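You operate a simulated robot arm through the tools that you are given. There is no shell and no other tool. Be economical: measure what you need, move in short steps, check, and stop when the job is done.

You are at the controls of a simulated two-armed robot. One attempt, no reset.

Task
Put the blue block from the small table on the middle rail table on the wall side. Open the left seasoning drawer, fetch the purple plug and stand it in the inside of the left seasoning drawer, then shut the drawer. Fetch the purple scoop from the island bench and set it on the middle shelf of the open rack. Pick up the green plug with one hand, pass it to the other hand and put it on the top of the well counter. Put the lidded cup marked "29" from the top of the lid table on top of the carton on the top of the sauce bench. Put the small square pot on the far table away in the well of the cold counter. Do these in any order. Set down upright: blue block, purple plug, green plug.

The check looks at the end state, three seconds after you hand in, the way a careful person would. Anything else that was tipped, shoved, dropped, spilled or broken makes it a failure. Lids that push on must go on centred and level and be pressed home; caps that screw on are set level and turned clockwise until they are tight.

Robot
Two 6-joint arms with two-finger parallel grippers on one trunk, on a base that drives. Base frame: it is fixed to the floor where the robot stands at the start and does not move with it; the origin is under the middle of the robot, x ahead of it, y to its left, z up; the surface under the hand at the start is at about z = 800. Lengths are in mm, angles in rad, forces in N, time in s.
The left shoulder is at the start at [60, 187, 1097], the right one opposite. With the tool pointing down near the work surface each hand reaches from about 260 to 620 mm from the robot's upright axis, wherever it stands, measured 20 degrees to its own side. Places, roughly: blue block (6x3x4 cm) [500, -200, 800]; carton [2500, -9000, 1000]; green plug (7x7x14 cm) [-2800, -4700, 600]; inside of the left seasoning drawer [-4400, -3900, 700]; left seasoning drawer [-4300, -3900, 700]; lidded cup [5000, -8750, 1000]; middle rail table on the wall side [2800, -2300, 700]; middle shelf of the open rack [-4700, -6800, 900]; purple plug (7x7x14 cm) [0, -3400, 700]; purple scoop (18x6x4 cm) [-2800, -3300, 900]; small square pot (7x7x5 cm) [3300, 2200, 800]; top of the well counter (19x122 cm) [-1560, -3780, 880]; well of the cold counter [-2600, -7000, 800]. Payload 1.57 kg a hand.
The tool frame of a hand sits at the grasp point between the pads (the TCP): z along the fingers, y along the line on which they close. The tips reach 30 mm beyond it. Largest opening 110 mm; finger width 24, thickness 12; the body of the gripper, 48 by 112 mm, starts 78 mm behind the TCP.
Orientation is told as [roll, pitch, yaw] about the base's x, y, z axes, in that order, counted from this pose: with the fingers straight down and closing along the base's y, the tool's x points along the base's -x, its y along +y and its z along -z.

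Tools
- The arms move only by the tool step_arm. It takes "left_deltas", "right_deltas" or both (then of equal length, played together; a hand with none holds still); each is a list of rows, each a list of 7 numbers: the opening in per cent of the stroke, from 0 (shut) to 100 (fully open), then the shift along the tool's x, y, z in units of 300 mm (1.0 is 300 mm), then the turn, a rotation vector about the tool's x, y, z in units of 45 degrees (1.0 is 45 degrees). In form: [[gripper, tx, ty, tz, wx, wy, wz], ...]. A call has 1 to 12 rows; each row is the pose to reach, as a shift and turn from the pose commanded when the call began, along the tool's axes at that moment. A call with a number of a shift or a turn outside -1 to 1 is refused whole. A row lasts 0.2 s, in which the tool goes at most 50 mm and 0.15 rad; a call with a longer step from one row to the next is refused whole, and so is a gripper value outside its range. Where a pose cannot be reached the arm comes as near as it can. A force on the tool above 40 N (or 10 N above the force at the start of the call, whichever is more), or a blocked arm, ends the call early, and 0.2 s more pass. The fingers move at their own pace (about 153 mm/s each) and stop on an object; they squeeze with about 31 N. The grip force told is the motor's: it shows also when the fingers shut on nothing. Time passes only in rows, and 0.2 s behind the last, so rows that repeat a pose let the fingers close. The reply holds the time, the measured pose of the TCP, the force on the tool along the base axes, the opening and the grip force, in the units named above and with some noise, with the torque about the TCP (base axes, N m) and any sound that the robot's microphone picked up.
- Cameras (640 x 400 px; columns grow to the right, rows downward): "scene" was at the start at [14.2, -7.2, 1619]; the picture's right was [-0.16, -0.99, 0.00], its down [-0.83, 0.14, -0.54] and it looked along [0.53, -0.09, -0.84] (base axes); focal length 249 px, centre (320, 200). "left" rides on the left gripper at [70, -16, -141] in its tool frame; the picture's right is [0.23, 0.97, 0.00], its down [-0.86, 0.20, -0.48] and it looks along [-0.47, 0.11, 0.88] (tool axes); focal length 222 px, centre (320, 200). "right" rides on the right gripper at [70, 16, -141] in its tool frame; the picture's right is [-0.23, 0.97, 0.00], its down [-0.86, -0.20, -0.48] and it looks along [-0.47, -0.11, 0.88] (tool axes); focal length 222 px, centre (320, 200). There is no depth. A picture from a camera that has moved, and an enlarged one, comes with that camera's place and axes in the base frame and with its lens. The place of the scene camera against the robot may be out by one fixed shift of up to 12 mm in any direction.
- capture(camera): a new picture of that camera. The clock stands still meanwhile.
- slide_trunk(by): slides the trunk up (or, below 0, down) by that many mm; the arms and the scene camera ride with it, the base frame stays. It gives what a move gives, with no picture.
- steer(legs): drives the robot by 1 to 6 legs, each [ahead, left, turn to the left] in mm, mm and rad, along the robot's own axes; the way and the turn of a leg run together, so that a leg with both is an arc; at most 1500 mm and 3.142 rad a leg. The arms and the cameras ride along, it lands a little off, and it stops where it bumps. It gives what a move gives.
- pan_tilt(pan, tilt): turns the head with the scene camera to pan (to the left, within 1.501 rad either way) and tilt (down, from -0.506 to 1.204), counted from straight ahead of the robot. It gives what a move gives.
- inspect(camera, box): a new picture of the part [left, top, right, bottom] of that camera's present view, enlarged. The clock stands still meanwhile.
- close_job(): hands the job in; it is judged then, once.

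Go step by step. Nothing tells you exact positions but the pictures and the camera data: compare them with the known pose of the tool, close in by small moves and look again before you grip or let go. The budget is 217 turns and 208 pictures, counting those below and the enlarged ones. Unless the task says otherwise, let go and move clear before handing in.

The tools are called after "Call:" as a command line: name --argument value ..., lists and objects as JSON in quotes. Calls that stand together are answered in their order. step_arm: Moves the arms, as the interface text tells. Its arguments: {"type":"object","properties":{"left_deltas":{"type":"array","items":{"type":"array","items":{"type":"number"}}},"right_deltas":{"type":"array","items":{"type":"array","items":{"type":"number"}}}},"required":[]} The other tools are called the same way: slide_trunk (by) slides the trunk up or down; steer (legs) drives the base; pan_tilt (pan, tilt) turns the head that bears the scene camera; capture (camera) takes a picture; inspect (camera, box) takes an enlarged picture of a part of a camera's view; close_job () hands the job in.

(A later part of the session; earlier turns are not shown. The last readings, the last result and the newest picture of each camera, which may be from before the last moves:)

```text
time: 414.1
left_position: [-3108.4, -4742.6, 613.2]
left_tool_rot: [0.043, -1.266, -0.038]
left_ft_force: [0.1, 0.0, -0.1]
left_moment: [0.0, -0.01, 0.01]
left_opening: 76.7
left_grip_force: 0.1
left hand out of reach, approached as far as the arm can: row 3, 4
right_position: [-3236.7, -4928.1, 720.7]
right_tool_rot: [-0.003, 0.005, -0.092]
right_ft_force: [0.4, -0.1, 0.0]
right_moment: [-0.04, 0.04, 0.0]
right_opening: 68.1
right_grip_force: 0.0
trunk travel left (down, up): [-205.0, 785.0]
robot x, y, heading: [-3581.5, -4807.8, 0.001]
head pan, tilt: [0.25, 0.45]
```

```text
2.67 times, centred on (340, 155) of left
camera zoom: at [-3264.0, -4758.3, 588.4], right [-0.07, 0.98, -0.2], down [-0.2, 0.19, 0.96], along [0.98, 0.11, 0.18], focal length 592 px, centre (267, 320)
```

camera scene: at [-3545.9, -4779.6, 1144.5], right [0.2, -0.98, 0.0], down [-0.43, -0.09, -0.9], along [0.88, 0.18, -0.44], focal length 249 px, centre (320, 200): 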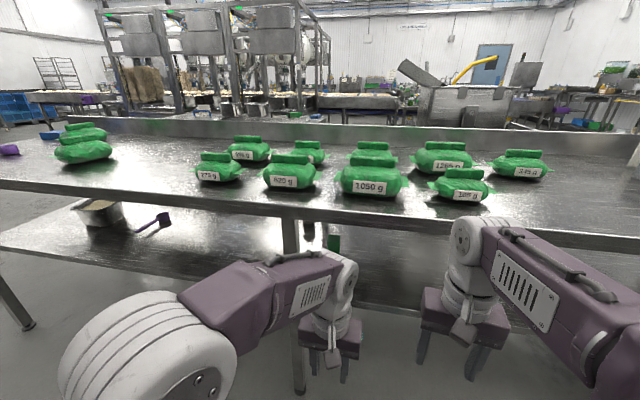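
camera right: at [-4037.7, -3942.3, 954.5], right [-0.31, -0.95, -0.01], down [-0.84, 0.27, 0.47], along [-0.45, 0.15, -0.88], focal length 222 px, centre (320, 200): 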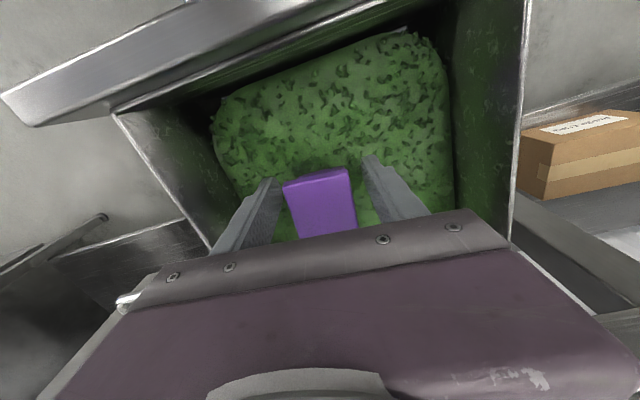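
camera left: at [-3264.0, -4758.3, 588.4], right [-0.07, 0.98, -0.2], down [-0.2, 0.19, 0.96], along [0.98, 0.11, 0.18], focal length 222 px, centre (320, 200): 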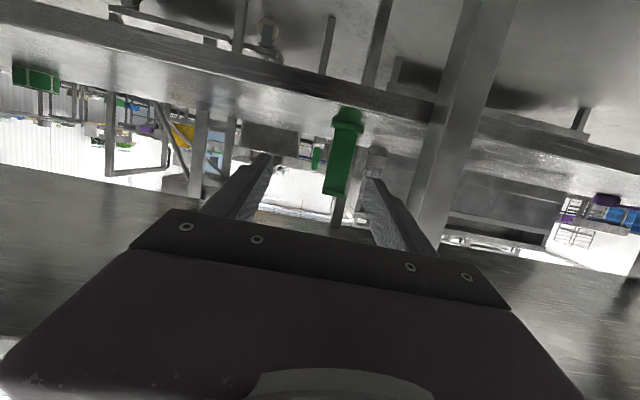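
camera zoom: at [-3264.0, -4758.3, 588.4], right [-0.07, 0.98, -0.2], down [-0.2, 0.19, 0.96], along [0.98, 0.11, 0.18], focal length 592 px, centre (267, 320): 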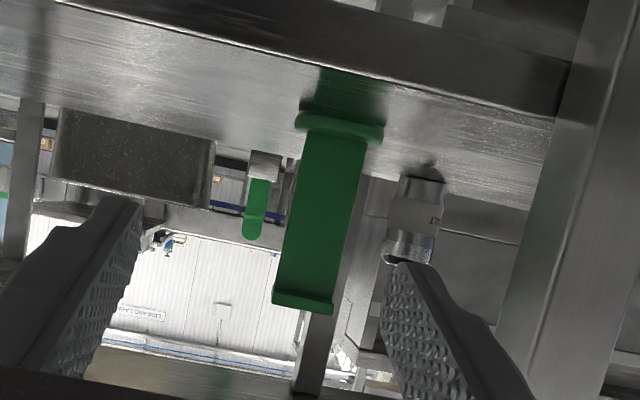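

The plug centre is about [-2795, -4680], shelf z about 500. I'll line the left hand up in y and height before driving in.

Call:
step_arm --left_deltas '[[72, 0.08, 0.1, 0.02, 0, 0, 0], [72, 0.145, 0.207, 0.04, 0, 0, 0]]'

Call:
steer --legs '[[150, 0, 0]]'

Call:
capture --camera "left"

Call:
capture --camera "scene"

```text
time: 414.7
left_position: [-3095.3, -4719.1, 620.5]
left_tool_rot: [0.044, -1.267, -0.036]
left_ft_force: [0.9, 0.7, -0.3]
left_moment: [0.0, -0.01, 0.03]
left_opening: 79.3
left_grip_force: 0.0
left hand out of reach, approached as far as the arm can: row 1, 2
right_position: [-3237.6, -4928.1, 721.3]
right_tool_rot: [-0.002, 0.007, -0.093]
right_ft_force: [0.4, 1.1, 0.2]
right_moment: [-0.02, 0.04, -0.01]
right_opening: 68.3
right_grip_force: 0.1
trunk travel left (down, up): [-205.0, 785.0]
robot x, y, heading: [-3579.5, -4804.0, -0.006]
head pan, tilt: [0.25, 0.45]
```

```text
time: 416.1
left_position: [-2947.1, -4718.7, 621.1]
left_tool_rot: [0.044, -1.266, -0.036]
left_ft_force: [-0.2, 0.2, -0.3]
left_moment: [-0.01, -0.01, 0.02]
left_opening: 79.0
left_grip_force: 0.1
right_position: [-3090.9, -4927.6, 720.0]
right_tool_rot: [-0.003, 0.005, -0.092]
right_ft_force: [-0.1, 0.0, 0.7]
right_moment: [-0.01, 0.03, -0.01]
right_opening: 68.3
right_grip_force: 0.2
trunk travel left (down, up): [-205.0, 785.0]
robot x, y, heading: [-3435.5, -4804.0, -0.001]
head pan, tilt: [0.25, 0.45]
```

```text
62 pictures are left
camera left: at [-3103.5, -4736.0, 595.7], right [-0.07, 0.98, -0.2], down [-0.2, 0.19, 0.96], along [0.98, 0.11, 0.18], focal length 222 px, centre (320, 200)
```

left: 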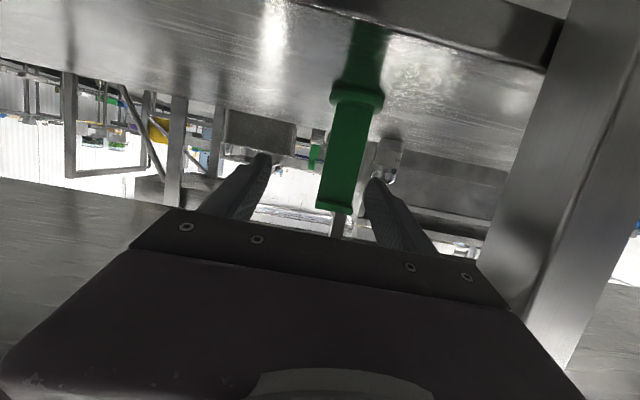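

```text
61 pictures are left
camera scene: at [-3399.4, -4778.5, 1144.5], right [0.24, -0.97, 0.0], down [-0.42, -0.11, -0.9], along [0.87, 0.22, -0.44], focal length 249 px, centre (320, 200)
```

scene: 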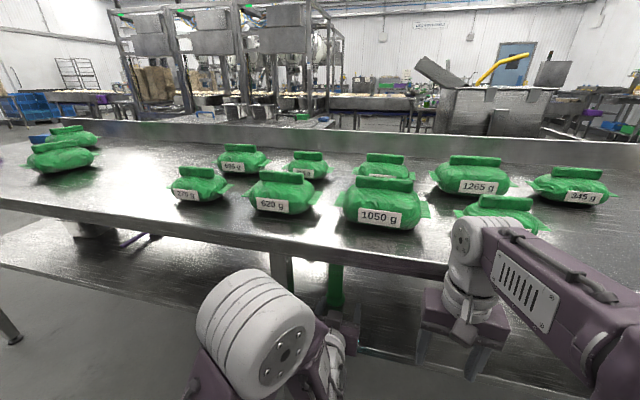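

Two views agree: plug front at x -2850, base z 510, top 650, y -4690. I'll lower the trunk 57, shift left 29 and go forward 80.

Call:
slide_trunk --by -57

Call:
steer --legs '[[75, 29, 0]]'

Call:
capture --camera "left"

```text
time: 417.1
left_position: [-2948.0, -4718.9, 566.1]
left_tool_rot: [0.045, -1.266, -0.036]
left_ft_force: [-0.3, 0.2, 0.2]
left_moment: [0.02, -0.02, 0.01]
left_opening: 79.3
left_grip_force: 0.1
right_position: [-3090.7, -4928.4, 663.9]
right_tool_rot: [-0.003, 0.005, -0.093]
right_ft_force: [0.2, 0.3, -0.2]
right_moment: [0.02, 0.01, -0.01]
right_opening: 68.1
right_grip_force: 0.1
trunk travel left (down, up): [-148.0, 842.0]
robot x, y, heading: [-3435.1, -4805.6, -0.005]
head pan, tilt: [0.25, 0.45]
```

```text
time: 418.0
left_position: [-2922.5, -4712.3, 569.9]
left_tool_rot: [0.055, -1.279, -0.056]
left_ft_force: [1.0, 0.1, 0.4]
left_moment: [0.03, 0.03, 0.0]
left_opening: 79.4
left_grip_force: 0.0
right_position: [-3079.2, -4922.5, 666.3]
right_tool_rot: [-0.008, 0.022, -0.101]
right_ft_force: [-0.6, -0.3, 0.0]
right_moment: [-0.01, 0.0, -0.01]
right_opening: 68.1
right_grip_force: 0.0
trunk travel left (down, up): [-148.0, 842.0]
robot x, y, heading: [-3407.1, -4795.8, -0.009]
head pan, tilt: [0.25, 0.45]
stopped in leg 1: the robot was blocked; the commanded pose is now the measured one
```

```text
60 pictures are left
camera left: at [-3078.3, -4727.9, 543.5], right [-0.06, 0.98, -0.2], down [-0.21, 0.18, 0.96], along [0.98, 0.1, 0.2], focal length 222 px, centre (320, 200)
```

left: 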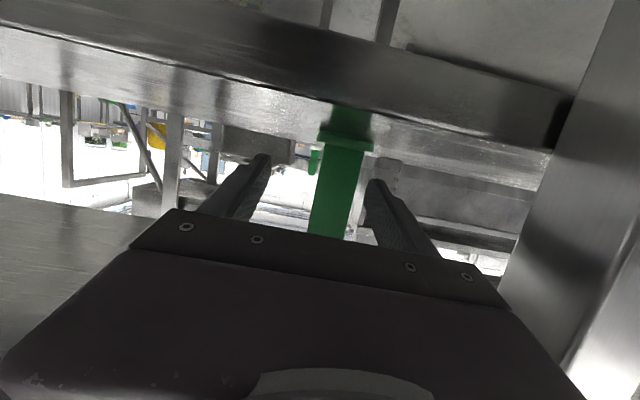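

Something blocked the base after 28 mm. I'll look down at the front and right to find it.

Call:
pan_tilt --pan -0.2 --tilt 0.85

Call:
capture --camera "scene"

Call:
capture --camera "right"

```text
time: 418.9
left_position: [-2924.0, -4711.6, 571.7]
left_tool_rot: [0.059, -1.28, -0.057]
left_ft_force: [-0.4, 0.1, 0.1]
left_moment: [-0.03, -0.01, -0.02]
left_opening: 79.2
left_grip_force: 0.1
right_position: [-3078.3, -4922.2, 665.5]
right_tool_rot: [-0.007, 0.017, -0.099]
right_ft_force: [0.2, 0.3, 0.6]
right_moment: [0.01, -0.02, -0.01]
right_opening: 68.4
right_grip_force: 0.1
trunk travel left (down, up): [-148.0, 842.0]
robot x, y, heading: [-3404.8, -4792.4, -0.005]
head pan, tilt: [-0.201, 0.85]
```

```text
59 pictures are left
camera scene: at [-3395.2, -4808.0, 1053.1], right [-0.21, -0.98, -0.01], down [-0.72, 0.16, -0.67], along [0.66, -0.13, -0.74], focal length 249 px, centre (320, 200)
```

scene: 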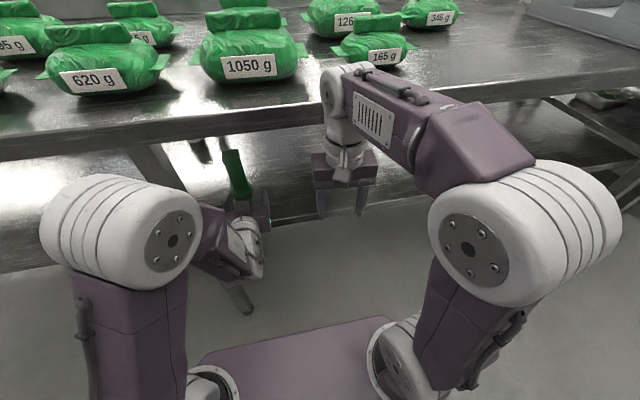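

```text
58 pictures are left
camera right: at [-3143.9, -4897.9, 808.4], right [0.32, 0.95, -0.01], down [0.84, -0.28, 0.47], along [0.44, -0.16, -0.89], focal length 222 px, centre (320, 200)
```

right: 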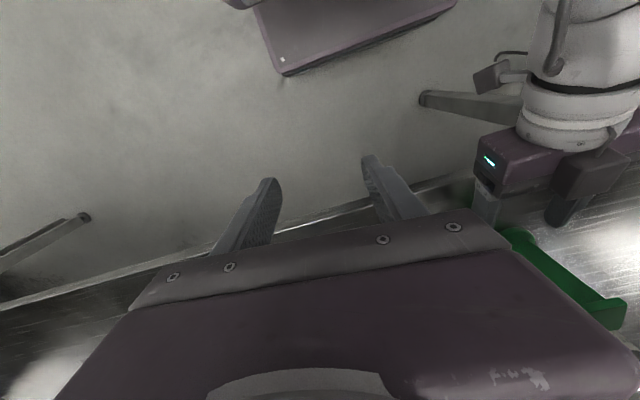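

The right wrist touched the island's top edge, which reaches to about x -3060. I'll back off, lower and tuck the right hand, then go on.

Call:
steer --legs '[[-80, 0, 0.006]]'

Call:
step_arm --right_deltas '[[62, 0.04, 0, 0.13, 0, -0.01, 0], [62, 0.08, 0, 0.27, 0, -0.02, 0], [62, 0.12, 0, 0.41, 0, -0.02, 0], [62, 0.16, 0, 0.55, 0, -0.02, 0], [62, 0.2, 0, 0.69, 0, -0.02, 0], [62, 0.25, 0, 0.82, 0, -0.02, 0]]'

```text
time: 419.9
left_position: [-2997.5, -4706.8, 565.0]
left_tool_rot: [0.044, -1.268, -0.035]
left_ft_force: [0.8, 0.3, 0.5]
left_moment: [0.02, -0.03, 0.01]
left_opening: 79.2
left_grip_force: 0.0
right_position: [-3148.8, -4916.9, 661.7]
right_tool_rot: [-0.012, 0.029, -0.092]
right_ft_force: [-0.1, -0.1, 0.9]
right_moment: [-0.02, 0.0, -0.03]
right_opening: 68.3
right_grip_force: 0.1
trunk travel left (down, up): [-148.0, 842.0]
robot x, y, heading: [-3484.8, -4791.0, -0.002]
head pan, tilt: [-0.201, 0.85]
```

```text
time: 421.3
left_position: [-2997.5, -4706.4, 564.5]
left_tool_rot: [0.044, -1.267, -0.035]
left_ft_force: [0.2, 0.8, -0.4]
left_moment: [0.02, 0.01, 0.0]
left_opening: 79.3
left_grip_force: 0.0
right_position: [-3223.6, -4911.3, 419.5]
right_tool_rot: [-0.013, 0.019, -0.092]
right_ft_force: [0.3, 0.2, -0.2]
right_moment: [-0.02, -0.02, 0.0]
right_opening: 68.1
right_grip_force: 0.0
right hand out of reach, approached as far as the arm can: row 6
trunk travel left (down, up): [-148.0, 842.0]
robot x, y, heading: [-3479.8, -4789.2, -0.004]
head pan, tilt: [-0.201, 0.85]
```

Call:
steer --legs '[[105, 16, 0]]'

Call:
capture --camera "left"

Call:
capture --camera "scene"

```text
time: 422.5
left_position: [-2892.5, -4691.1, 563.4]
left_tool_rot: [0.044, -1.266, -0.037]
left_ft_force: [-0.7, 0.4, 0.5]
left_moment: [-0.01, 0.03, 0.02]
left_opening: 79.6
left_grip_force: 0.1
right_position: [-3120.4, -4896.0, 419.7]
right_tool_rot: [-0.012, 0.018, -0.095]
right_ft_force: [-0.7, -0.3, 0.0]
right_moment: [0.01, 0.02, 0.05]
right_opening: 68.1
right_grip_force: 0.0
trunk travel left (down, up): [-148.0, 842.0]
robot x, y, heading: [-3377.8, -4775.6, -0.008]
head pan, tilt: [-0.201, 0.85]
```

```text
57 pictures are left
camera left: at [-3048.8, -4707.3, 539.0], right [-0.07, 0.98, -0.2], down [-0.2, 0.19, 0.96], along [0.98, 0.11, 0.18], focal length 222 px, centre (320, 200)
```

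left: 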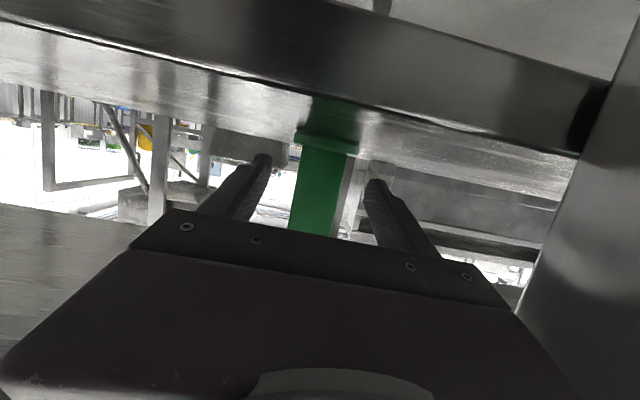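

```text
56 pictures are left
camera scene: at [-3357.5, -4787.9, 1053.1], right [-0.2, -0.98, 0.0], down [-0.74, 0.15, -0.66], along [0.65, -0.13, -0.75], focal length 249 px, centre (320, 200)
```

scene: 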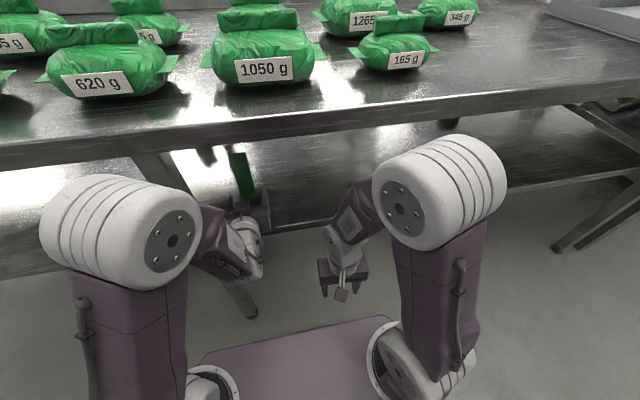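

The column is centred between the fingers. Driving 73 mm forward.

Call:
steer --legs '[[73, 0, 0]]'

Call:
capture --camera "left"

Call:
inspect --camera "scene" --box '[170, 130, 310, 260]'

```text
time: 423.5
left_position: [-2819.5, -4690.9, 563.7]
left_tool_rot: [0.043, -1.267, -0.038]
left_ft_force: [0.1, 0.0, 0.3]
left_moment: [0.01, 0.01, 0.01]
left_opening: 79.3
left_grip_force: 0.1
right_position: [-3047.8, -4896.7, 419.9]
right_tool_rot: [-0.012, 0.018, -0.094]
right_ft_force: [0.1, 0.6, -0.3]
right_moment: [-0.05, 0.02, -0.01]
right_opening: 68.1
right_grip_force: 0.2
trunk travel left (down, up): [-148.0, 842.0]
robot x, y, heading: [-3306.3, -4775.5, -0.002]
head pan, tilt: [-0.201, 0.85]
```

```text
55 pictures are left
camera left: at [-2975.3, -4707.4, 539.0], right [-0.07, 0.98, -0.2], down [-0.2, 0.19, 0.96], along [0.98, 0.11, 0.18], focal length 222 px, centre (320, 200)
```

left: 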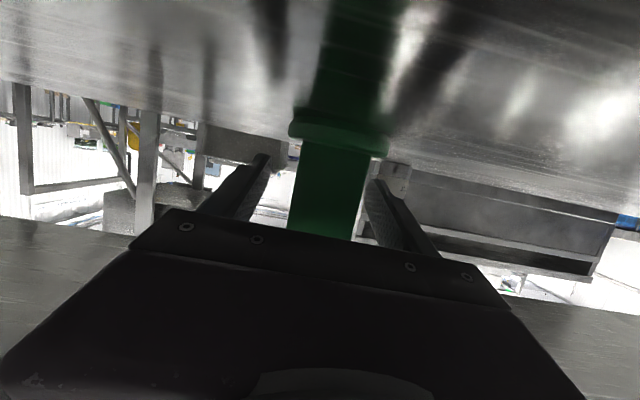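

```text
3.08 times, centred on (240, 195) of scene
camera zoom: at [-3284.0, -4788.1, 1053.1], right [-0.2, -0.98, 0.0], down [-0.74, 0.15, -0.66], along [0.65, -0.13, -0.75], focal length 768 px, centre (566, 215)
```

zoom: 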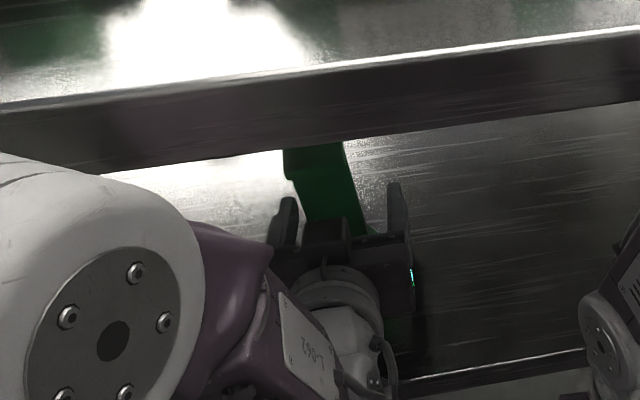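

Disc width puts the plug's axis at x of about -2815, right at the grasp point. Closing.

Call:
step_arm --left_deltas '[[40, 0, 0, 0, 0, 0, 0], [0, 0, 0, 0, 0, 0, 0], [0, 0, 0, 0, 0, 0, 0], [0, 0, 0, 0, 0, 0, 0]]'

Call:
capture --camera "left"

```text
time: 424.5
left_position: [-2819.3, -4690.8, 564.8]
left_tool_rot: [0.041, -1.267, -0.035]
left_ft_force: [1.8, 3.5, 2.9]
left_moment: [-0.01, -0.05, -0.01]
left_opening: 43.9
left_grip_force: 31.4
right_position: [-3045.8, -4896.2, 420.6]
right_tool_rot: [-0.012, 0.019, -0.096]
right_ft_force: [0.4, -0.8, -0.4]
right_moment: [-0.04, 0.01, -0.02]
right_opening: 68.2
right_grip_force: 0.1
trunk travel left (down, up): [-148.0, 842.0]
robot x, y, heading: [-3307.9, -4779.3, -0.005]
head pan, tilt: [-0.201, 0.85]
```

```text
53 pictures are left
camera left: at [-2975.2, -4707.2, 539.2], right [-0.07, 0.98, -0.2], down [-0.2, 0.19, 0.96], along [0.98, 0.11, 0.18], focal length 222 px, centre (320, 200)
```

left: 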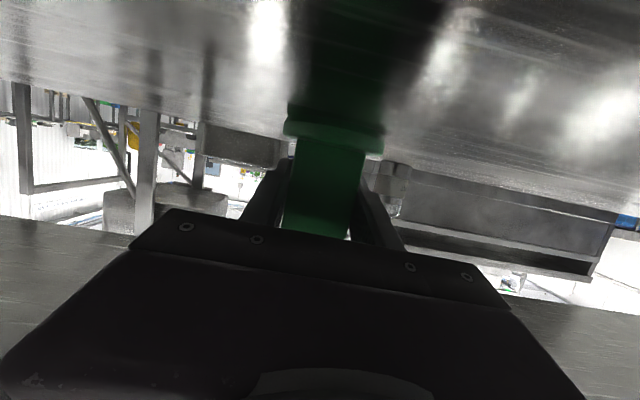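

Gripped at 43.9 mm. Lift 50 mm with the trunk and back straight out.

Call:
slide_trunk --by 50

Call:
steer --legs '[[-330, 0, 0]]'

Call:
pan_tilt --pan 0.1 --tilt 0.8

Call:
capture --camera "scene"

```text
time: 425.4
left_position: [-2819.4, -4690.9, 613.4]
left_tool_rot: [0.045, -1.267, -0.037]
left_ft_force: [-0.2, -0.2, -2.4]
left_moment: [0.01, 0.01, -0.01]
left_opening: 43.9
left_grip_force: 30.8
right_position: [-3045.5, -4896.3, 470.1]
right_tool_rot: [-0.013, 0.017, -0.095]
right_ft_force: [-0.1, -0.1, 0.2]
right_moment: [0.01, 0.01, -0.01]
right_opening: 68.2
right_grip_force: 0.0
trunk travel left (down, up): [-198.0, 792.0]
robot x, y, heading: [-3308.0, -4775.4, -0.004]
head pan, tilt: [-0.201, 0.85]
```

```text
time: 427.6
left_position: [-3149.2, -4688.2, 613.9]
left_tool_rot: [0.045, -1.268, -0.031]
left_ft_force: [-0.6, 0.1, -2.5]
left_moment: [0.01, -0.02, -0.01]
left_opening: 44.1
left_grip_force: 31.1
right_position: [-3374.8, -4894.5, 470.6]
right_tool_rot: [-0.012, 0.018, -0.086]
right_ft_force: [-0.7, 0.2, 0.5]
right_moment: [-0.02, -0.03, 0.01]
right_opening: 68.1
right_grip_force: 0.0
trunk travel left (down, up): [-198.0, 792.0]
robot x, y, heading: [-3633.2, -4777.7, 0.005]
head pan, tilt: [-0.201, 0.85]
```

```text
time: 428.4
left_position: [-3148.4, -4688.6, 613.0]
left_tool_rot: [0.047, -1.267, -0.03]
left_ft_force: [0.3, 0.2, -2.4]
left_moment: [0.03, -0.03, -0.03]
left_opening: 44.0
left_grip_force: 31.2
right_position: [-3374.7, -4894.1, 469.7]
right_tool_rot: [-0.015, 0.018, -0.088]
right_ft_force: [-0.5, -0.1, 0.3]
right_moment: [0.02, 0.0, 0.02]
right_opening: 68.2
right_grip_force: 0.0
trunk travel left (down, up): [-198.0, 792.0]
robot x, y, heading: [-3634.0, -4774.5, 0.003]
head pan, tilt: [0.099, 0.799]
```

```text
52 pictures are left
camera scene: at [-3608.9, -4764.5, 1107.1], right [0.1, -0.99, 0.0], down [-0.71, -0.07, -0.7], along [0.69, 0.07, -0.72], focal length 249 px, centre (320, 200)
```

scene: 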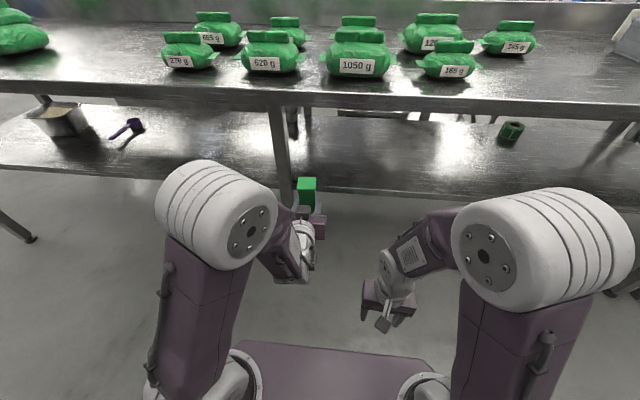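

The green plug is out and upright. I'll bring it toward the robot's centre and a bit lower for the handover.

Call:
step_arm --left_deltas '[[0, 0.08, -0.075, 0.025, 0, 0, 0], [0, 0.16, -0.15, 0.05, 0, 0, 0], [0, 0.24, -0.225, 0.075, 0, 0, 0], [0, 0.317, -0.3, 0.1, 0, 0, 0]]'

Call:
step_arm --right_deltas '[[62, 0, 0, -0.15, 0, -0.01, 0], [62, 0, 0, -0.3, 0, -0.02, 0], [62, 0, 0, -0.45, 0, -0.02, 0], [62, 0, 0, -0.6, 0, -0.02, 0], [62, 0, 0, -0.75, 0, -0.02, 0]]'

```text
time: 429.4
left_position: [-3133.3, -4794.3, 526.7]
left_tool_rot: [0.068, -1.264, -0.052]
left_ft_force: [-1.5, -0.3, -1.8]
left_moment: [-0.03, 0.01, -0.02]
left_opening: 43.9
left_grip_force: 31.4
left hand out of reach, approached as far as the arm can: row 1, 2, 3, 4
right_position: [-3374.5, -4895.7, 470.2]
right_tool_rot: [-0.011, 0.018, -0.088]
right_ft_force: [-0.2, -0.8, 0.5]
right_moment: [-0.01, 0.0, 0.02]
right_opening: 68.1
right_grip_force: 0.1
trunk travel left (down, up): [-198.0, 792.0]
robot x, y, heading: [-3635.1, -4777.8, 0.004]
head pan, tilt: [0.099, 0.799]
```

```text
time: 430.6
left_position: [-3134.6, -4794.1, 527.2]
left_tool_rot: [0.07, -1.262, -0.053]
left_ft_force: [-0.4, -0.5, -2.8]
left_moment: [-0.01, -0.05, 0.02]
left_opening: 43.9
left_grip_force: 30.5
right_position: [-3369.8, -4892.9, 695.4]
right_tool_rot: [-0.013, 0.003, -0.088]
right_ft_force: [0.7, -0.1, -0.7]
right_moment: [-0.01, 0.02, -0.01]
right_opening: 68.1
right_grip_force: 0.0
trunk travel left (down, up): [-198.0, 792.0]
robot x, y, heading: [-3632.7, -4778.6, 0.004]
head pan, tilt: [0.099, 0.799]
```

Call:
step_arm --right_deltas '[[70, -0.13, 0.067, 0, 0, 0, 0], [70, -0.26, 0.133, 0, 0, 0, 0], [70, -0.39, 0.2, 0, 0, 0, 0], [70, -0.52, 0.267, 0, 0, 0, 0], [70, -0.65, 0.333, 0, 0, 0, 0], [70, -0.771, 0.4, 0, 0, 0, 0]]'

Call:
capture --camera "right"

Call:
capture --camera "scene"

```text
time: 432.0
left_position: [-3133.7, -4793.7, 527.3]
left_tool_rot: [0.071, -1.261, -0.053]
left_ft_force: [-0.2, -0.2, -2.1]
left_moment: [0.0, -0.01, -0.01]
left_opening: 43.8
left_grip_force: 30.9
right_position: [-3140.2, -4799.1, 690.5]
right_tool_rot: [-0.014, 0.003, -0.086]
right_ft_force: [0.4, -0.6, 0.2]
right_moment: [-0.01, 0.0, -0.01]
right_opening: 76.8
right_grip_force: 0.0
right hand out of reach, approached as far as the arm can: row 6
trunk travel left (down, up): [-198.0, 792.0]
robot x, y, heading: [-3640.2, -4779.8, 0.003]
head pan, tilt: [0.099, 0.799]
```

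```text
51 pictures are left
camera right: at [-3207.8, -4774.3, 833.1], right [0.31, 0.95, -0.01], down [0.84, -0.27, 0.48], along [0.45, -0.16, -0.88], focal length 222 px, centre (320, 200)
```

right: 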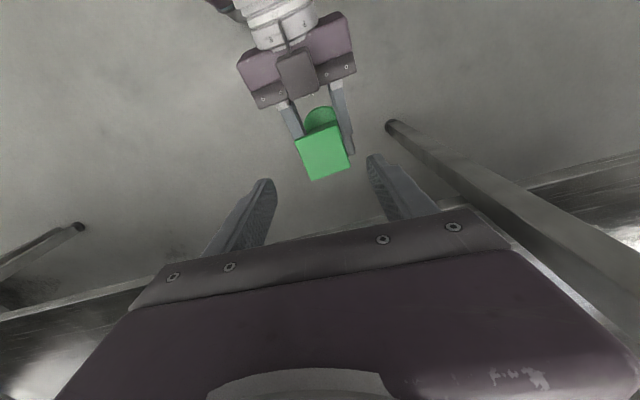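

```text
50 pictures are left
camera scene: at [-3609.4, -4764.7, 1107.2], right [0.1, -0.99, 0.0], down [-0.71, -0.07, -0.7], along [0.69, 0.07, -0.72], focal length 249 px, centre (320, 200)
```

scene: 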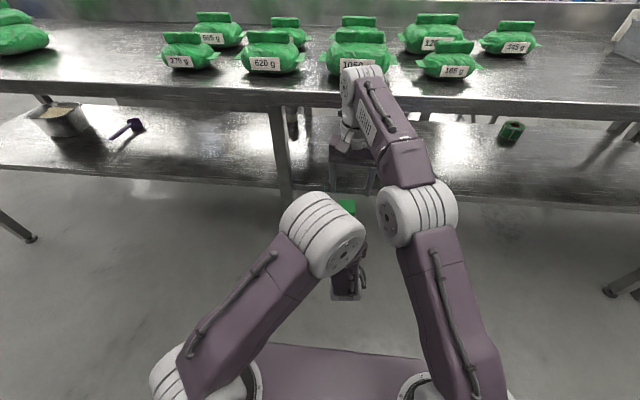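

The right hand is above the plug's top; plug axis at [-3147, -4793]. Lowering the right hand onto the top, with a clear gap above the left fingers.

Call:
step_arm --right_deltas '[[70, 0.01, 0.01, 0.1, 0, 0, -0.03], [70, 0.022, 0.018, 0.2, 0, 0, -0.06], [70, 0.022, 0.018, 0.28, 0, 0, -0.06], [70, 0.022, 0.018, 0.328, 0, 0, -0.06]]'

Call:
capture --camera "right"

```text
time: 433.0
left_position: [-3135.1, -4793.7, 526.0]
left_tool_rot: [0.07, -1.263, -0.053]
left_ft_force: [0.0, -0.3, -1.6]
left_moment: [0.03, -0.01, 0.0]
left_opening: 43.8
left_grip_force: 31.1
right_position: [-3146.9, -4791.4, 595.1]
right_tool_rot: [-0.011, 0.002, -0.042]
right_ft_force: [-0.1, -0.1, 0.4]
right_moment: [-0.03, -0.01, 0.02]
right_opening: 77.1
right_grip_force: 0.0
trunk travel left (down, up): [-198.0, 792.0]
robot x, y, heading: [-3634.4, -4774.6, 0.003]
head pan, tilt: [0.099, 0.799]
```

```text
49 pictures are left
camera right: at [-3214.4, -4770.0, 736.4], right [0.27, 0.96, -0.01], down [0.85, -0.23, 0.48], along [0.46, -0.14, -0.88], focal length 222 px, centre (320, 200)
```

right: 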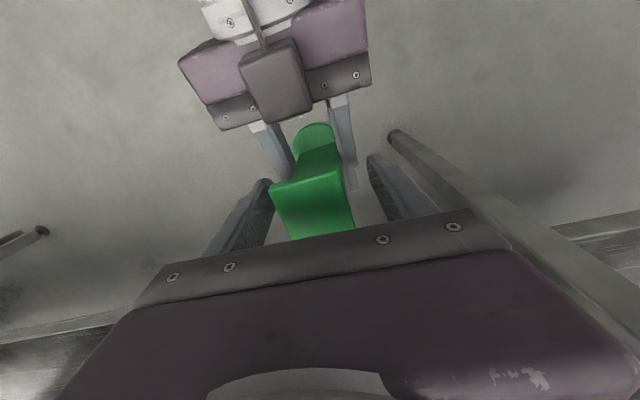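

Well centred. Closing the right hand while the left still holds.

Call:
step_arm --right_deltas '[[30, 0, 0, 0, 0, 0, 0], [0, 0, 0, 0, 0, 0, 0], [0, 0, 0, 0, 0, 0, 0], [0, 0, 0, 0, 0, 0, 0]]'

Call:
capture --camera "right"

```text
time: 434.0
left_position: [-3133.8, -4792.6, 526.6]
left_tool_rot: [0.07, -1.259, -0.049]
left_ft_force: [8.3, 24.4, -6.8]
left_moment: [-1.54, 0.23, -0.71]
left_opening: 43.8
left_grip_force: 30.6
right_position: [-3147.1, -4791.9, 594.3]
right_tool_rot: [-0.016, 0.005, -0.039]
right_ft_force: [-8.4, -24.1, 6.0]
right_moment: [-0.09, 0.31, 0.36]
right_opening: 46.3
right_grip_force: 31.0
trunk travel left (down, up): [-198.0, 792.0]
robot x, y, heading: [-3634.2, -4777.4, 0.002]
head pan, tilt: [0.099, 0.799]
```

```text
48 pictures are left
camera right: at [-3214.5, -4770.7, 736.6], right [0.27, 0.96, -0.02], down [0.85, -0.23, 0.48], along [0.46, -0.14, -0.88], focal length 222 px, centre (320, 200)
```

right: 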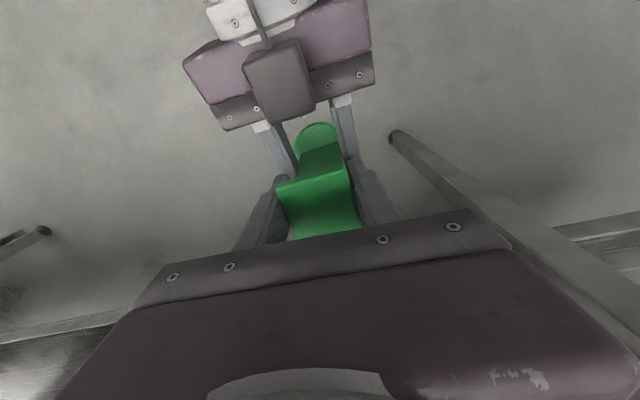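

Both hands hold it. Opening the left hand and drawing it back.

Call:
step_arm --left_deltas '[[20, 0, 0, 0, 0, 0, 0], [60, 0, 0, 0, 0, 0, 0], [75, 0, 0, 0, 0, 0, 0], [75, 0, 0, 0, 0, 0, 0]]'

Call:
step_arm --right_deltas '[[0, 0, 0, -0.12, 0, 0, 0], [0, 0, 0, -0.24, 0, 0, 0], [0, 0, 0, -0.36, 0, 0, 0], [0, 0, 0, -0.48, 0, 0, 0], [0, 0, 0, -0.55, 0, 0, 0]]'

Call:
capture --camera "right"

Call:
capture --camera "scene"

```text
time: 435.0
left_position: [-3134.1, -4794.4, 526.0]
left_tool_rot: [0.071, -1.262, -0.051]
left_ft_force: [0.6, -0.4, -0.3]
left_moment: [-0.02, 0.01, -0.01]
left_opening: 82.3
left_grip_force: 0.0
right_position: [-3145.9, -4791.2, 594.5]
right_tool_rot: [-0.013, 0.002, -0.04]
right_ft_force: [-0.5, 0.1, -0.4]
right_moment: [-0.02, 0.0, 0.03]
right_opening: 45.6
right_grip_force: 30.5
trunk travel left (down, up): [-198.0, 792.0]
robot x, y, heading: [-3633.7, -4774.0, 0.006]
head pan, tilt: [0.099, 0.799]
```

```text
time: 436.2
left_position: [-3133.9, -4794.3, 525.9]
left_tool_rot: [0.071, -1.262, -0.053]
left_ft_force: [0.0, 0.7, -0.3]
left_moment: [0.03, -0.01, 0.01]
left_opening: 82.6
left_grip_force: 0.1
right_position: [-3169.3, -4802.3, 741.7]
right_tool_rot: [-0.013, 0.003, -0.041]
right_ft_force: [0.8, -0.1, -1.7]
right_moment: [-0.02, -0.01, -0.01]
right_opening: 45.2
right_grip_force: 31.4
right hand out of reach, approached as far as the arm can: row 4, 5
trunk travel left (down, up): [-198.0, 792.0]
robot x, y, heading: [-3637.2, -4776.9, 0.006]
head pan, tilt: [0.099, 0.799]
```

```text
47 pictures are left
camera right: at [-3237.2, -4780.1, 883.6], right [0.27, 0.96, -0.01], down [0.85, -0.23, 0.48], along [0.46, -0.14, -0.88], focal length 222 px, centre (320, 200)
```

right: 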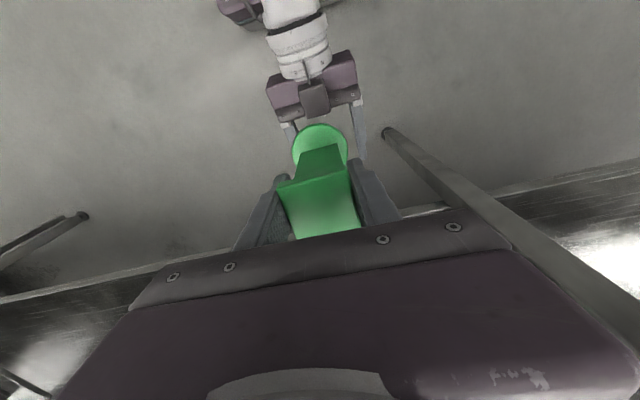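

```text
46 pictures are left
camera scene: at [-3609.0, -4764.6, 1107.1], right [0.1, -0.99, 0.0], down [-0.71, -0.07, -0.7], along [0.69, 0.07, -0.72], focal length 249 px, centre (320, 200)
```

scene: 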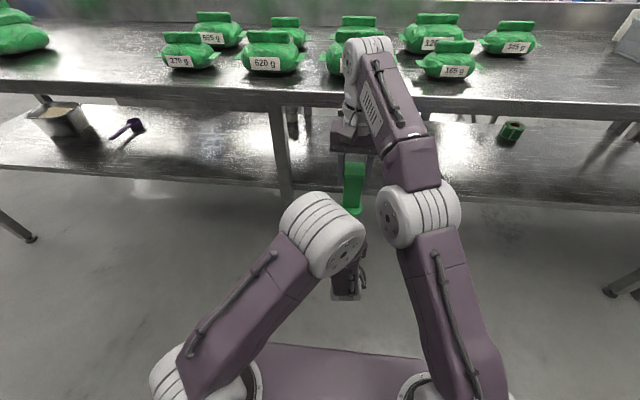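

Handover done. I'll back off a bit, tuck the right hand, and turn the left hand back to pointing down.

Call:
steer --legs '[[-110, 0, 0]]'

Call:
step_arm --right_deltas '[[0, 0.1, -0.08, 0, 0, 0, 0], [0, 0.2, -0.16, 0, 0, 0, 0], [0, 0.3, -0.24, 0, 0, 0, 0], [0, 0.4, -0.32, 0, 0, 0, 0]]'

Call:
step_arm --left_deltas '[[60, 0, 0.06, 0, 0, 0.17, 0], [60, 0, 0.12, 0, 0, 0.34, 0], [60, 0, 0.18, 0, 0, 0.51, 0], [60, 0, 0.24, 0, 0, 0.68, 0], [60, 0, 0.3, 0, 0, 0.85, 0], [60, 0, 0.36, 0, 0, 1.0, 0]]'

Call:
step_arm --left_deltas '[[60, 0, 0, 0, 0, 0.17, 0], [60, 0, 0, 0, 0, 0.34, 0], [60, 0, 0, 0, 0, 0.51, 0], [60, 0, 0, 0, 0, 0.61, 0]]'

Call:
slide_trunk --by 580

```text
time: 437.4
left_position: [-3244.6, -4793.7, 527.3]
left_tool_rot: [0.069, -1.264, -0.052]
left_ft_force: [-0.4, -0.4, 0.0]
left_moment: [-0.02, 0.01, -0.02]
left_opening: 82.5
left_grip_force: 0.0
right_position: [-3278.8, -4802.1, 742.4]
right_tool_rot: [-0.013, 0.0, -0.041]
right_ft_force: [0.0, -0.2, -2.6]
right_moment: [-0.02, 0.02, 0.02]
right_opening: 44.9
right_grip_force: 31.1
trunk travel left (down, up): [-198.0, 792.0]
robot x, y, heading: [-3746.7, -4774.5, 0.0]
head pan, tilt: [0.099, 0.799]
```

```text
time: 438.4
left_position: [-3244.7, -4793.6, 526.7]
left_tool_rot: [0.069, -1.261, -0.053]
left_ft_force: [0.0, -0.1, 0.0]
left_moment: [-0.03, -0.01, 0.04]
left_opening: 82.4
left_grip_force: 0.0
right_position: [-3401.7, -4893.6, 744.1]
right_tool_rot: [-0.013, 0.001, -0.042]
right_ft_force: [0.5, 0.1, -0.9]
right_moment: [0.0, 0.02, 0.02]
right_opening: 44.8
right_grip_force: 30.8
trunk travel left (down, up): [-198.0, 792.0]
robot x, y, heading: [-3742.7, -4778.7, 0.01]
head pan, tilt: [0.099, 0.799]
```

```text
time: 439.8
left_position: [-3245.3, -4691.2, 527.3]
left_tool_rot: [0.048, -0.551, 0.003]
left_ft_force: [-1.2, 0.1, 0.2]
left_moment: [0.01, 0.0, 0.01]
left_opening: 66.1
left_grip_force: 0.1
left hand out of reach, approached as far as the arm can: row 6
right_position: [-3402.1, -4894.2, 743.6]
right_tool_rot: [-0.011, 0.0, -0.042]
right_ft_force: [-0.2, 0.2, -2.0]
right_moment: [-0.01, -0.01, 0.0]
right_opening: 44.6
right_grip_force: 31.4
trunk travel left (down, up): [-198.0, 792.0]
robot x, y, heading: [-3741.9, -4777.8, 0.005]
head pan, tilt: [0.099, 0.799]
```

```text
time: 440.8
left_position: [-3245.5, -4691.4, 527.2]
left_tool_rot: [0.042, -0.071, 0.027]
left_ft_force: [-0.5, -0.4, -0.2]
left_moment: [0.03, -0.01, 0.04]
left_opening: 65.9
left_grip_force: 0.0
right_position: [-3401.4, -4892.4, 744.2]
right_tool_rot: [-0.012, 0.002, -0.041]
right_ft_force: [-0.2, 0.3, -1.9]
right_moment: [-0.01, -0.01, 0.0]
right_opening: 44.3
right_grip_force: 30.8
trunk travel left (down, up): [-198.0, 792.0]
robot x, y, heading: [-3742.2, -4778.7, 0.002]
head pan, tilt: [0.099, 0.799]
```

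```text
refused: 580 is not a number from -400 to 400
```

Call:
step_arm --left_deltas '[[60, 0.1, 0, -0.1, 0.053, 0.09, 0.034], [60, 0.22, 0, -0.2, 0.053, 0.09, 0.034], [60, 0.34, 0, -0.3, 0.053, 0.09, 0.034]]'

Call:
slide_trunk --by 350

Call:
slide_trunk --by 230

Call:
steer --legs '[[0, 1340, 0]]'

Call:
pan_tilt --pan 0.1 --tilt 0.6

Call:
capture --camera "scene"

```text
time: 441.6
left_position: [-3354.2, -4698.9, 611.6]
left_tool_rot: [0.004, -0.002, 0.002]
left_ft_force: [0.4, -0.9, -0.1]
left_moment: [0.03, -0.02, 0.0]
left_opening: 65.9
left_grip_force: 0.1
right_position: [-3400.8, -4893.1, 744.0]
right_tool_rot: [-0.011, 0.001, -0.043]
right_ft_force: [0.4, -0.5, -2.1]
right_moment: [0.0, 0.0, -0.01]
right_opening: 44.7
right_grip_force: 31.2
trunk travel left (down, up): [-198.0, 792.0]
robot x, y, heading: [-3746.2, -4776.6, 0.003]
head pan, tilt: [0.099, 0.799]
```

```text
time: 445.0
left_position: [-3354.4, -4699.3, 961.4]
left_tool_rot: [0.005, 0.001, 0.001]
left_ft_force: [1.1, -0.4, -0.5]
left_moment: [0.04, 0.0, -0.03]
left_opening: 65.8
left_grip_force: 0.0
right_position: [-3400.9, -4894.3, 1094.8]
right_tool_rot: [-0.012, 0.0, -0.043]
right_ft_force: [0.6, -0.3, -2.4]
right_moment: [-0.02, 0.0, -0.01]
right_opening: 44.5
right_grip_force: 30.7
trunk travel left (down, up): [-548.0, 442.0]
robot x, y, heading: [-3744.8, -4777.2, 0.001]
head pan, tilt: [0.099, 0.799]
```

```text
time: 447.4
left_position: [-3354.1, -4700.5, 1192.8]
left_tool_rot: [0.004, 0.0, 0.002]
left_ft_force: [0.0, 0.9, 0.5]
left_moment: [0.0, -0.01, 0.01]
left_opening: 66.0
left_grip_force: 0.0
right_position: [-3401.6, -4892.5, 1323.3]
right_tool_rot: [-0.012, 0.001, -0.042]
right_ft_force: [-0.2, -0.2, -2.1]
right_moment: [-0.03, -0.04, -0.03]
right_opening: 44.9
right_grip_force: 30.7
trunk travel left (down, up): [-778.0, 212.0]
robot x, y, heading: [-3746.7, -4776.6, 0.001]
head pan, tilt: [0.099, 0.799]
```

```text
time: 454.2
left_position: [-3363.0, -3345.1, 1191.5]
left_tool_rot: [0.004, 0.0, 0.009]
left_ft_force: [0.4, 0.5, -1.0]
left_moment: [-0.01, 0.0, -0.04]
left_opening: 65.9
left_grip_force: 0.1
right_position: [-3410.0, -3537.0, 1324.2]
right_tool_rot: [-0.013, 0.002, -0.034]
right_ft_force: [-0.5, -0.2, -1.3]
right_moment: [0.01, 0.0, 0.01]
right_opening: 44.5
right_grip_force: 30.5
trunk travel left (down, up): [-778.0, 212.0]
robot x, y, heading: [-3757.9, -3424.6, 0.004]
head pan, tilt: [0.099, 0.799]
```

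```text
time: 454.9
left_position: [-3363.3, -3342.8, 1192.2]
left_tool_rot: [0.005, 0.001, 0.011]
left_ft_force: [-0.2, -0.2, -0.8]
left_moment: [0.04, -0.02, -0.01]
left_opening: 66.0
left_grip_force: 0.1
right_position: [-3408.6, -3535.6, 1322.6]
right_tool_rot: [-0.01, 0.003, -0.033]
right_ft_force: [0.4, -0.5, -1.4]
right_moment: [0.0, -0.01, -0.01]
right_opening: 44.6
right_grip_force: 31.3
trunk travel left (down, up): [-778.0, 212.0]
robot x, y, heading: [-3749.8, -3424.8, 0.01]
head pan, tilt: [0.099, 0.6]
```

```text
45 pictures are left
camera scene: at [-3720.5, -3409.9, 1704.0], right [0.11, -0.99, 0.0], down [-0.56, -0.06, -0.82], along [0.82, 0.09, -0.57], focal length 249 px, centre (320, 200)
```

scene: 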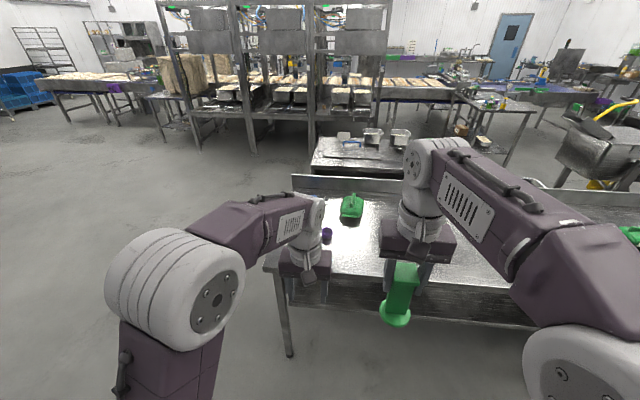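

The scoop lies along y with its handle to the north, so I'll pick it from the island's north end. Driving round there.

Call:
steer --legs '[[0, 950, 0], [760, 0, 0], [0, 0, -1.578]]'

Call:
pan_tilt --pan 0.1 --tilt 0.7

Call:
capture --camera "scene"

```text
time: 467.4
left_position: [-2940.6, -2851.8, 1193.1]
left_tool_rot: [0.003, -0.001, -1.565]
left_ft_force: [0.0, 0.4, 0.3]
left_moment: [-0.02, 0.02, 0.03]
left_opening: 66.1
left_grip_force: 0.1
right_position: [-3135.5, -2804.4, 1323.9]
right_tool_rot: [-0.012, 0.002, -1.606]
right_ft_force: [0.3, -1.0, -2.0]
right_moment: [0.02, -0.01, -0.03]
right_opening: 44.3
right_grip_force: 30.4
trunk travel left (down, up): [-778.0, 212.0]
robot x, y, heading: [-3020.1, -2461.9, -1.561]
head pan, tilt: [0.099, 0.6]
```

```text
time: 468.1
left_position: [-2942.2, -2852.3, 1192.2]
left_tool_rot: [0.003, 0.0, -1.564]
left_ft_force: [-0.4, 0.0, -0.5]
left_moment: [0.01, -0.01, 0.02]
left_opening: 66.1
left_grip_force: 0.1
right_position: [-3135.5, -2805.1, 1324.6]
right_tool_rot: [-0.013, 0.002, -1.604]
right_ft_force: [-0.9, -0.2, -2.0]
right_moment: [-0.02, -0.03, -0.03]
right_opening: 44.4
right_grip_force: 30.8
trunk travel left (down, up): [-778.0, 212.0]
robot x, y, heading: [-3022.1, -2460.4, -1.561]
head pan, tilt: [0.099, 0.7]
```

```text
44 pictures are left
camera scene: at [-3006.9, -2482.7, 1695.4], right [-0.99, -0.11, 0.0], down [-0.07, 0.64, -0.77], along [0.08, -0.76, -0.64], focal length 249 px, centre (320, 200)
```

scene: 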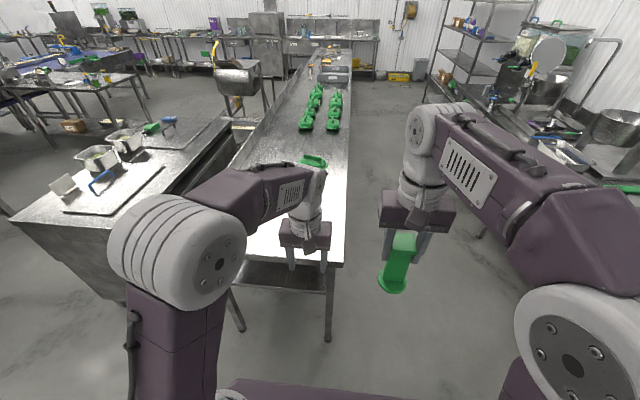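

Call:
capture --camera "left"

```text
43 pictures are left
camera left: at [-2958.5, -2783.0, 1332.6], right [0.97, 0.23, 0.0], down [0.2, -0.85, 0.48], along [0.12, -0.47, -0.88], focal length 222 px, centre (320, 200)
```

left: 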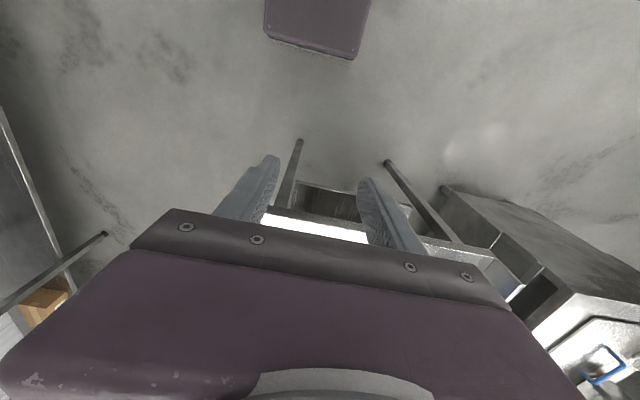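

Call:
step_arm --left_deltas '[[60, -0.06, 0.03, 0, 0, -0.17, 0], [60, -0.12, 0.06, 0, 0, -0.34, 0], [60, -0.18, 0.09, 0, 0, -0.51, 0], [60, -0.24, 0.12, 0, 0, -0.68, 0], [60, -0.3, 0.15, 0, 0, -0.85, 0], [60, -0.33, 0.17, 0, 0, -1.0, 0]]'

Call:
capture --camera "left"

Call:
inspect --camera "scene" --box '[200, 130, 380, 270]'

```text
time: 469.4
left_position: [-2888.7, -2948.0, 1192.4]
left_tool_rot: [0.019, -0.732, -1.565]
left_ft_force: [0.0, 0.4, 0.1]
left_moment: [0.04, -0.04, -0.01]
left_opening: 65.8
left_grip_force: 0.1
left hand out of reach, approached as far as the arm can: row 6
right_position: [-3135.1, -2804.9, 1323.8]
right_tool_rot: [-0.011, 0.002, -1.606]
right_ft_force: [0.1, 0.3, -1.2]
right_moment: [0.0, 0.01, 0.01]
right_opening: 44.4
right_grip_force: 30.8
trunk travel left (down, up): [-778.0, 212.0]
robot x, y, heading: [-3026.3, -2462.2, -1.567]
head pan, tilt: [0.099, 0.7]
```

```text
42 pictures are left
camera left: at [-2908.8, -2802.4, 1250.2], right [0.97, 0.19, -0.14], down [0.19, -0.31, 0.93], along [0.13, -0.93, -0.34], focal length 222 px, centre (320, 200)
```

left: 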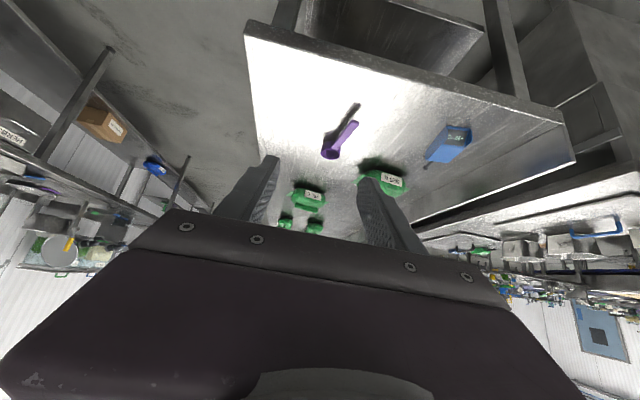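

```text
2.86 times, centred on (290, 200) of scene
camera zoom: at [-3006.9, -2482.8, 1695.4], right [-0.99, -0.11, 0.0], down [-0.07, 0.64, -0.76], along [0.08, -0.76, -0.64], focal length 713 px, centre (406, 200)
```

zoom: 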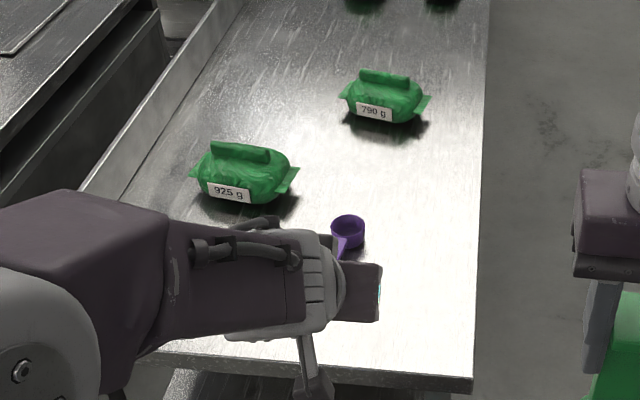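

Call:
inspect --camera "left" --box '[290, 85, 410, 175]'

```text
4.44 times, centred on (350, 130) of left
camera zoom: at [-2908.8, -2802.4, 1250.2], right [0.97, 0.19, -0.14], down [0.19, -0.31, 0.93], along [0.13, -0.93, -0.34], focal length 987 px, centre (187, 511)
```

zoom: 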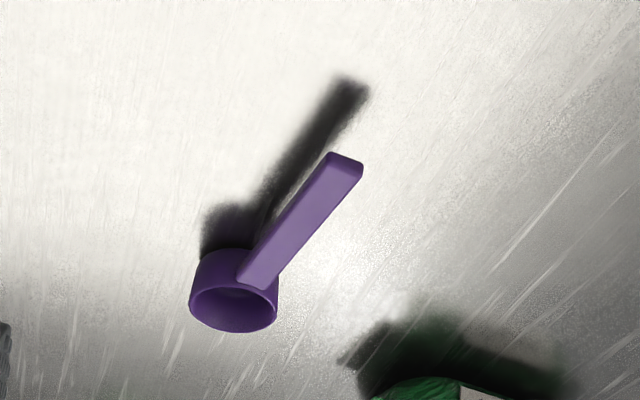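

Handle runs from [-2824, -3261] (bowl) to [-2809, -3165], about z 935. I'll drive up, lower the trunk and align the left hand's yaw with the handle.

Call:
steer --legs '[[265, 70, 0]]'

Call:
slide_trunk --by -150

Call:
step_arm --left_deltas '[[50, 0, 0, 0, 0.07, -0.03, 0.075], [45, 0, 0, 0, 0.136, -0.068, 0.151]]'

Call:
capture --camera "left"

```text
time: 471.4
left_position: [-2820.5, -3213.9, 1193.9]
left_tool_rot: [0.023, -0.735, -1.568]
left_ft_force: [0.8, 0.7, -0.2]
left_moment: [-0.04, 0.0, 0.01]
left_opening: 65.7
left_grip_force: 0.1
right_position: [-3067.9, -3070.8, 1323.1]
right_tool_rot: [-0.013, 0.001, -1.608]
right_ft_force: [0.8, 0.3, -2.0]
right_moment: [-0.05, -0.03, 0.02]
right_opening: 44.5
right_grip_force: 31.0
trunk travel left (down, up): [-778.0, 212.0]
robot x, y, heading: [-2953.5, -2729.2, -1.569]
head pan, tilt: [0.099, 0.7]
```

```text
time: 473.1
left_position: [-2820.4, -3215.5, 1042.6]
left_tool_rot: [0.021, -0.733, -1.569]
left_ft_force: [0.2, -0.2, -0.2]
left_moment: [0.02, 0.0, 0.0]
left_opening: 66.1
left_grip_force: 0.0
right_position: [-3066.2, -3071.7, 1173.2]
right_tool_rot: [-0.012, 0.001, -1.61]
right_ft_force: [-0.3, 0.0, -2.2]
right_moment: [0.0, 0.01, -0.01]
right_opening: 44.4
right_grip_force: 31.2
trunk travel left (down, up): [-628.0, 362.0]
robot x, y, heading: [-2950.1, -2729.9, -1.564]
head pan, tilt: [0.099, 0.7]
```

```text
time: 473.7
left_position: [-2819.7, -3217.7, 1045.3]
left_tool_rot: [0.028, -0.779, -1.683]
left_ft_force: [-0.7, -0.3, -0.6]
left_moment: [-0.02, -0.02, -0.01]
left_opening: 49.4
left_grip_force: 0.1
right_position: [-3066.7, -3072.0, 1172.8]
right_tool_rot: [-0.01, 0.001, -1.609]
right_ft_force: [1.0, 0.4, -2.2]
right_moment: [0.01, 0.01, 0.0]
right_opening: 44.6
right_grip_force: 31.3
trunk travel left (down, up): [-628.0, 362.0]
robot x, y, heading: [-2950.1, -2728.8, -1.562]
head pan, tilt: [0.099, 0.7]
```

```text
39 pictures are left
camera left: at [-2822.7, -3067.8, 1095.7], right [0.99, 0.07, -0.14], down [0.15, -0.29, 0.94], along [0.02, -0.95, -0.3], focal length 222 px, centre (320, 200)
```

left: 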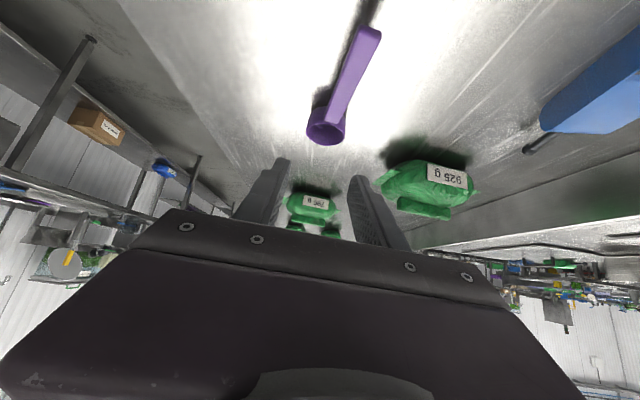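

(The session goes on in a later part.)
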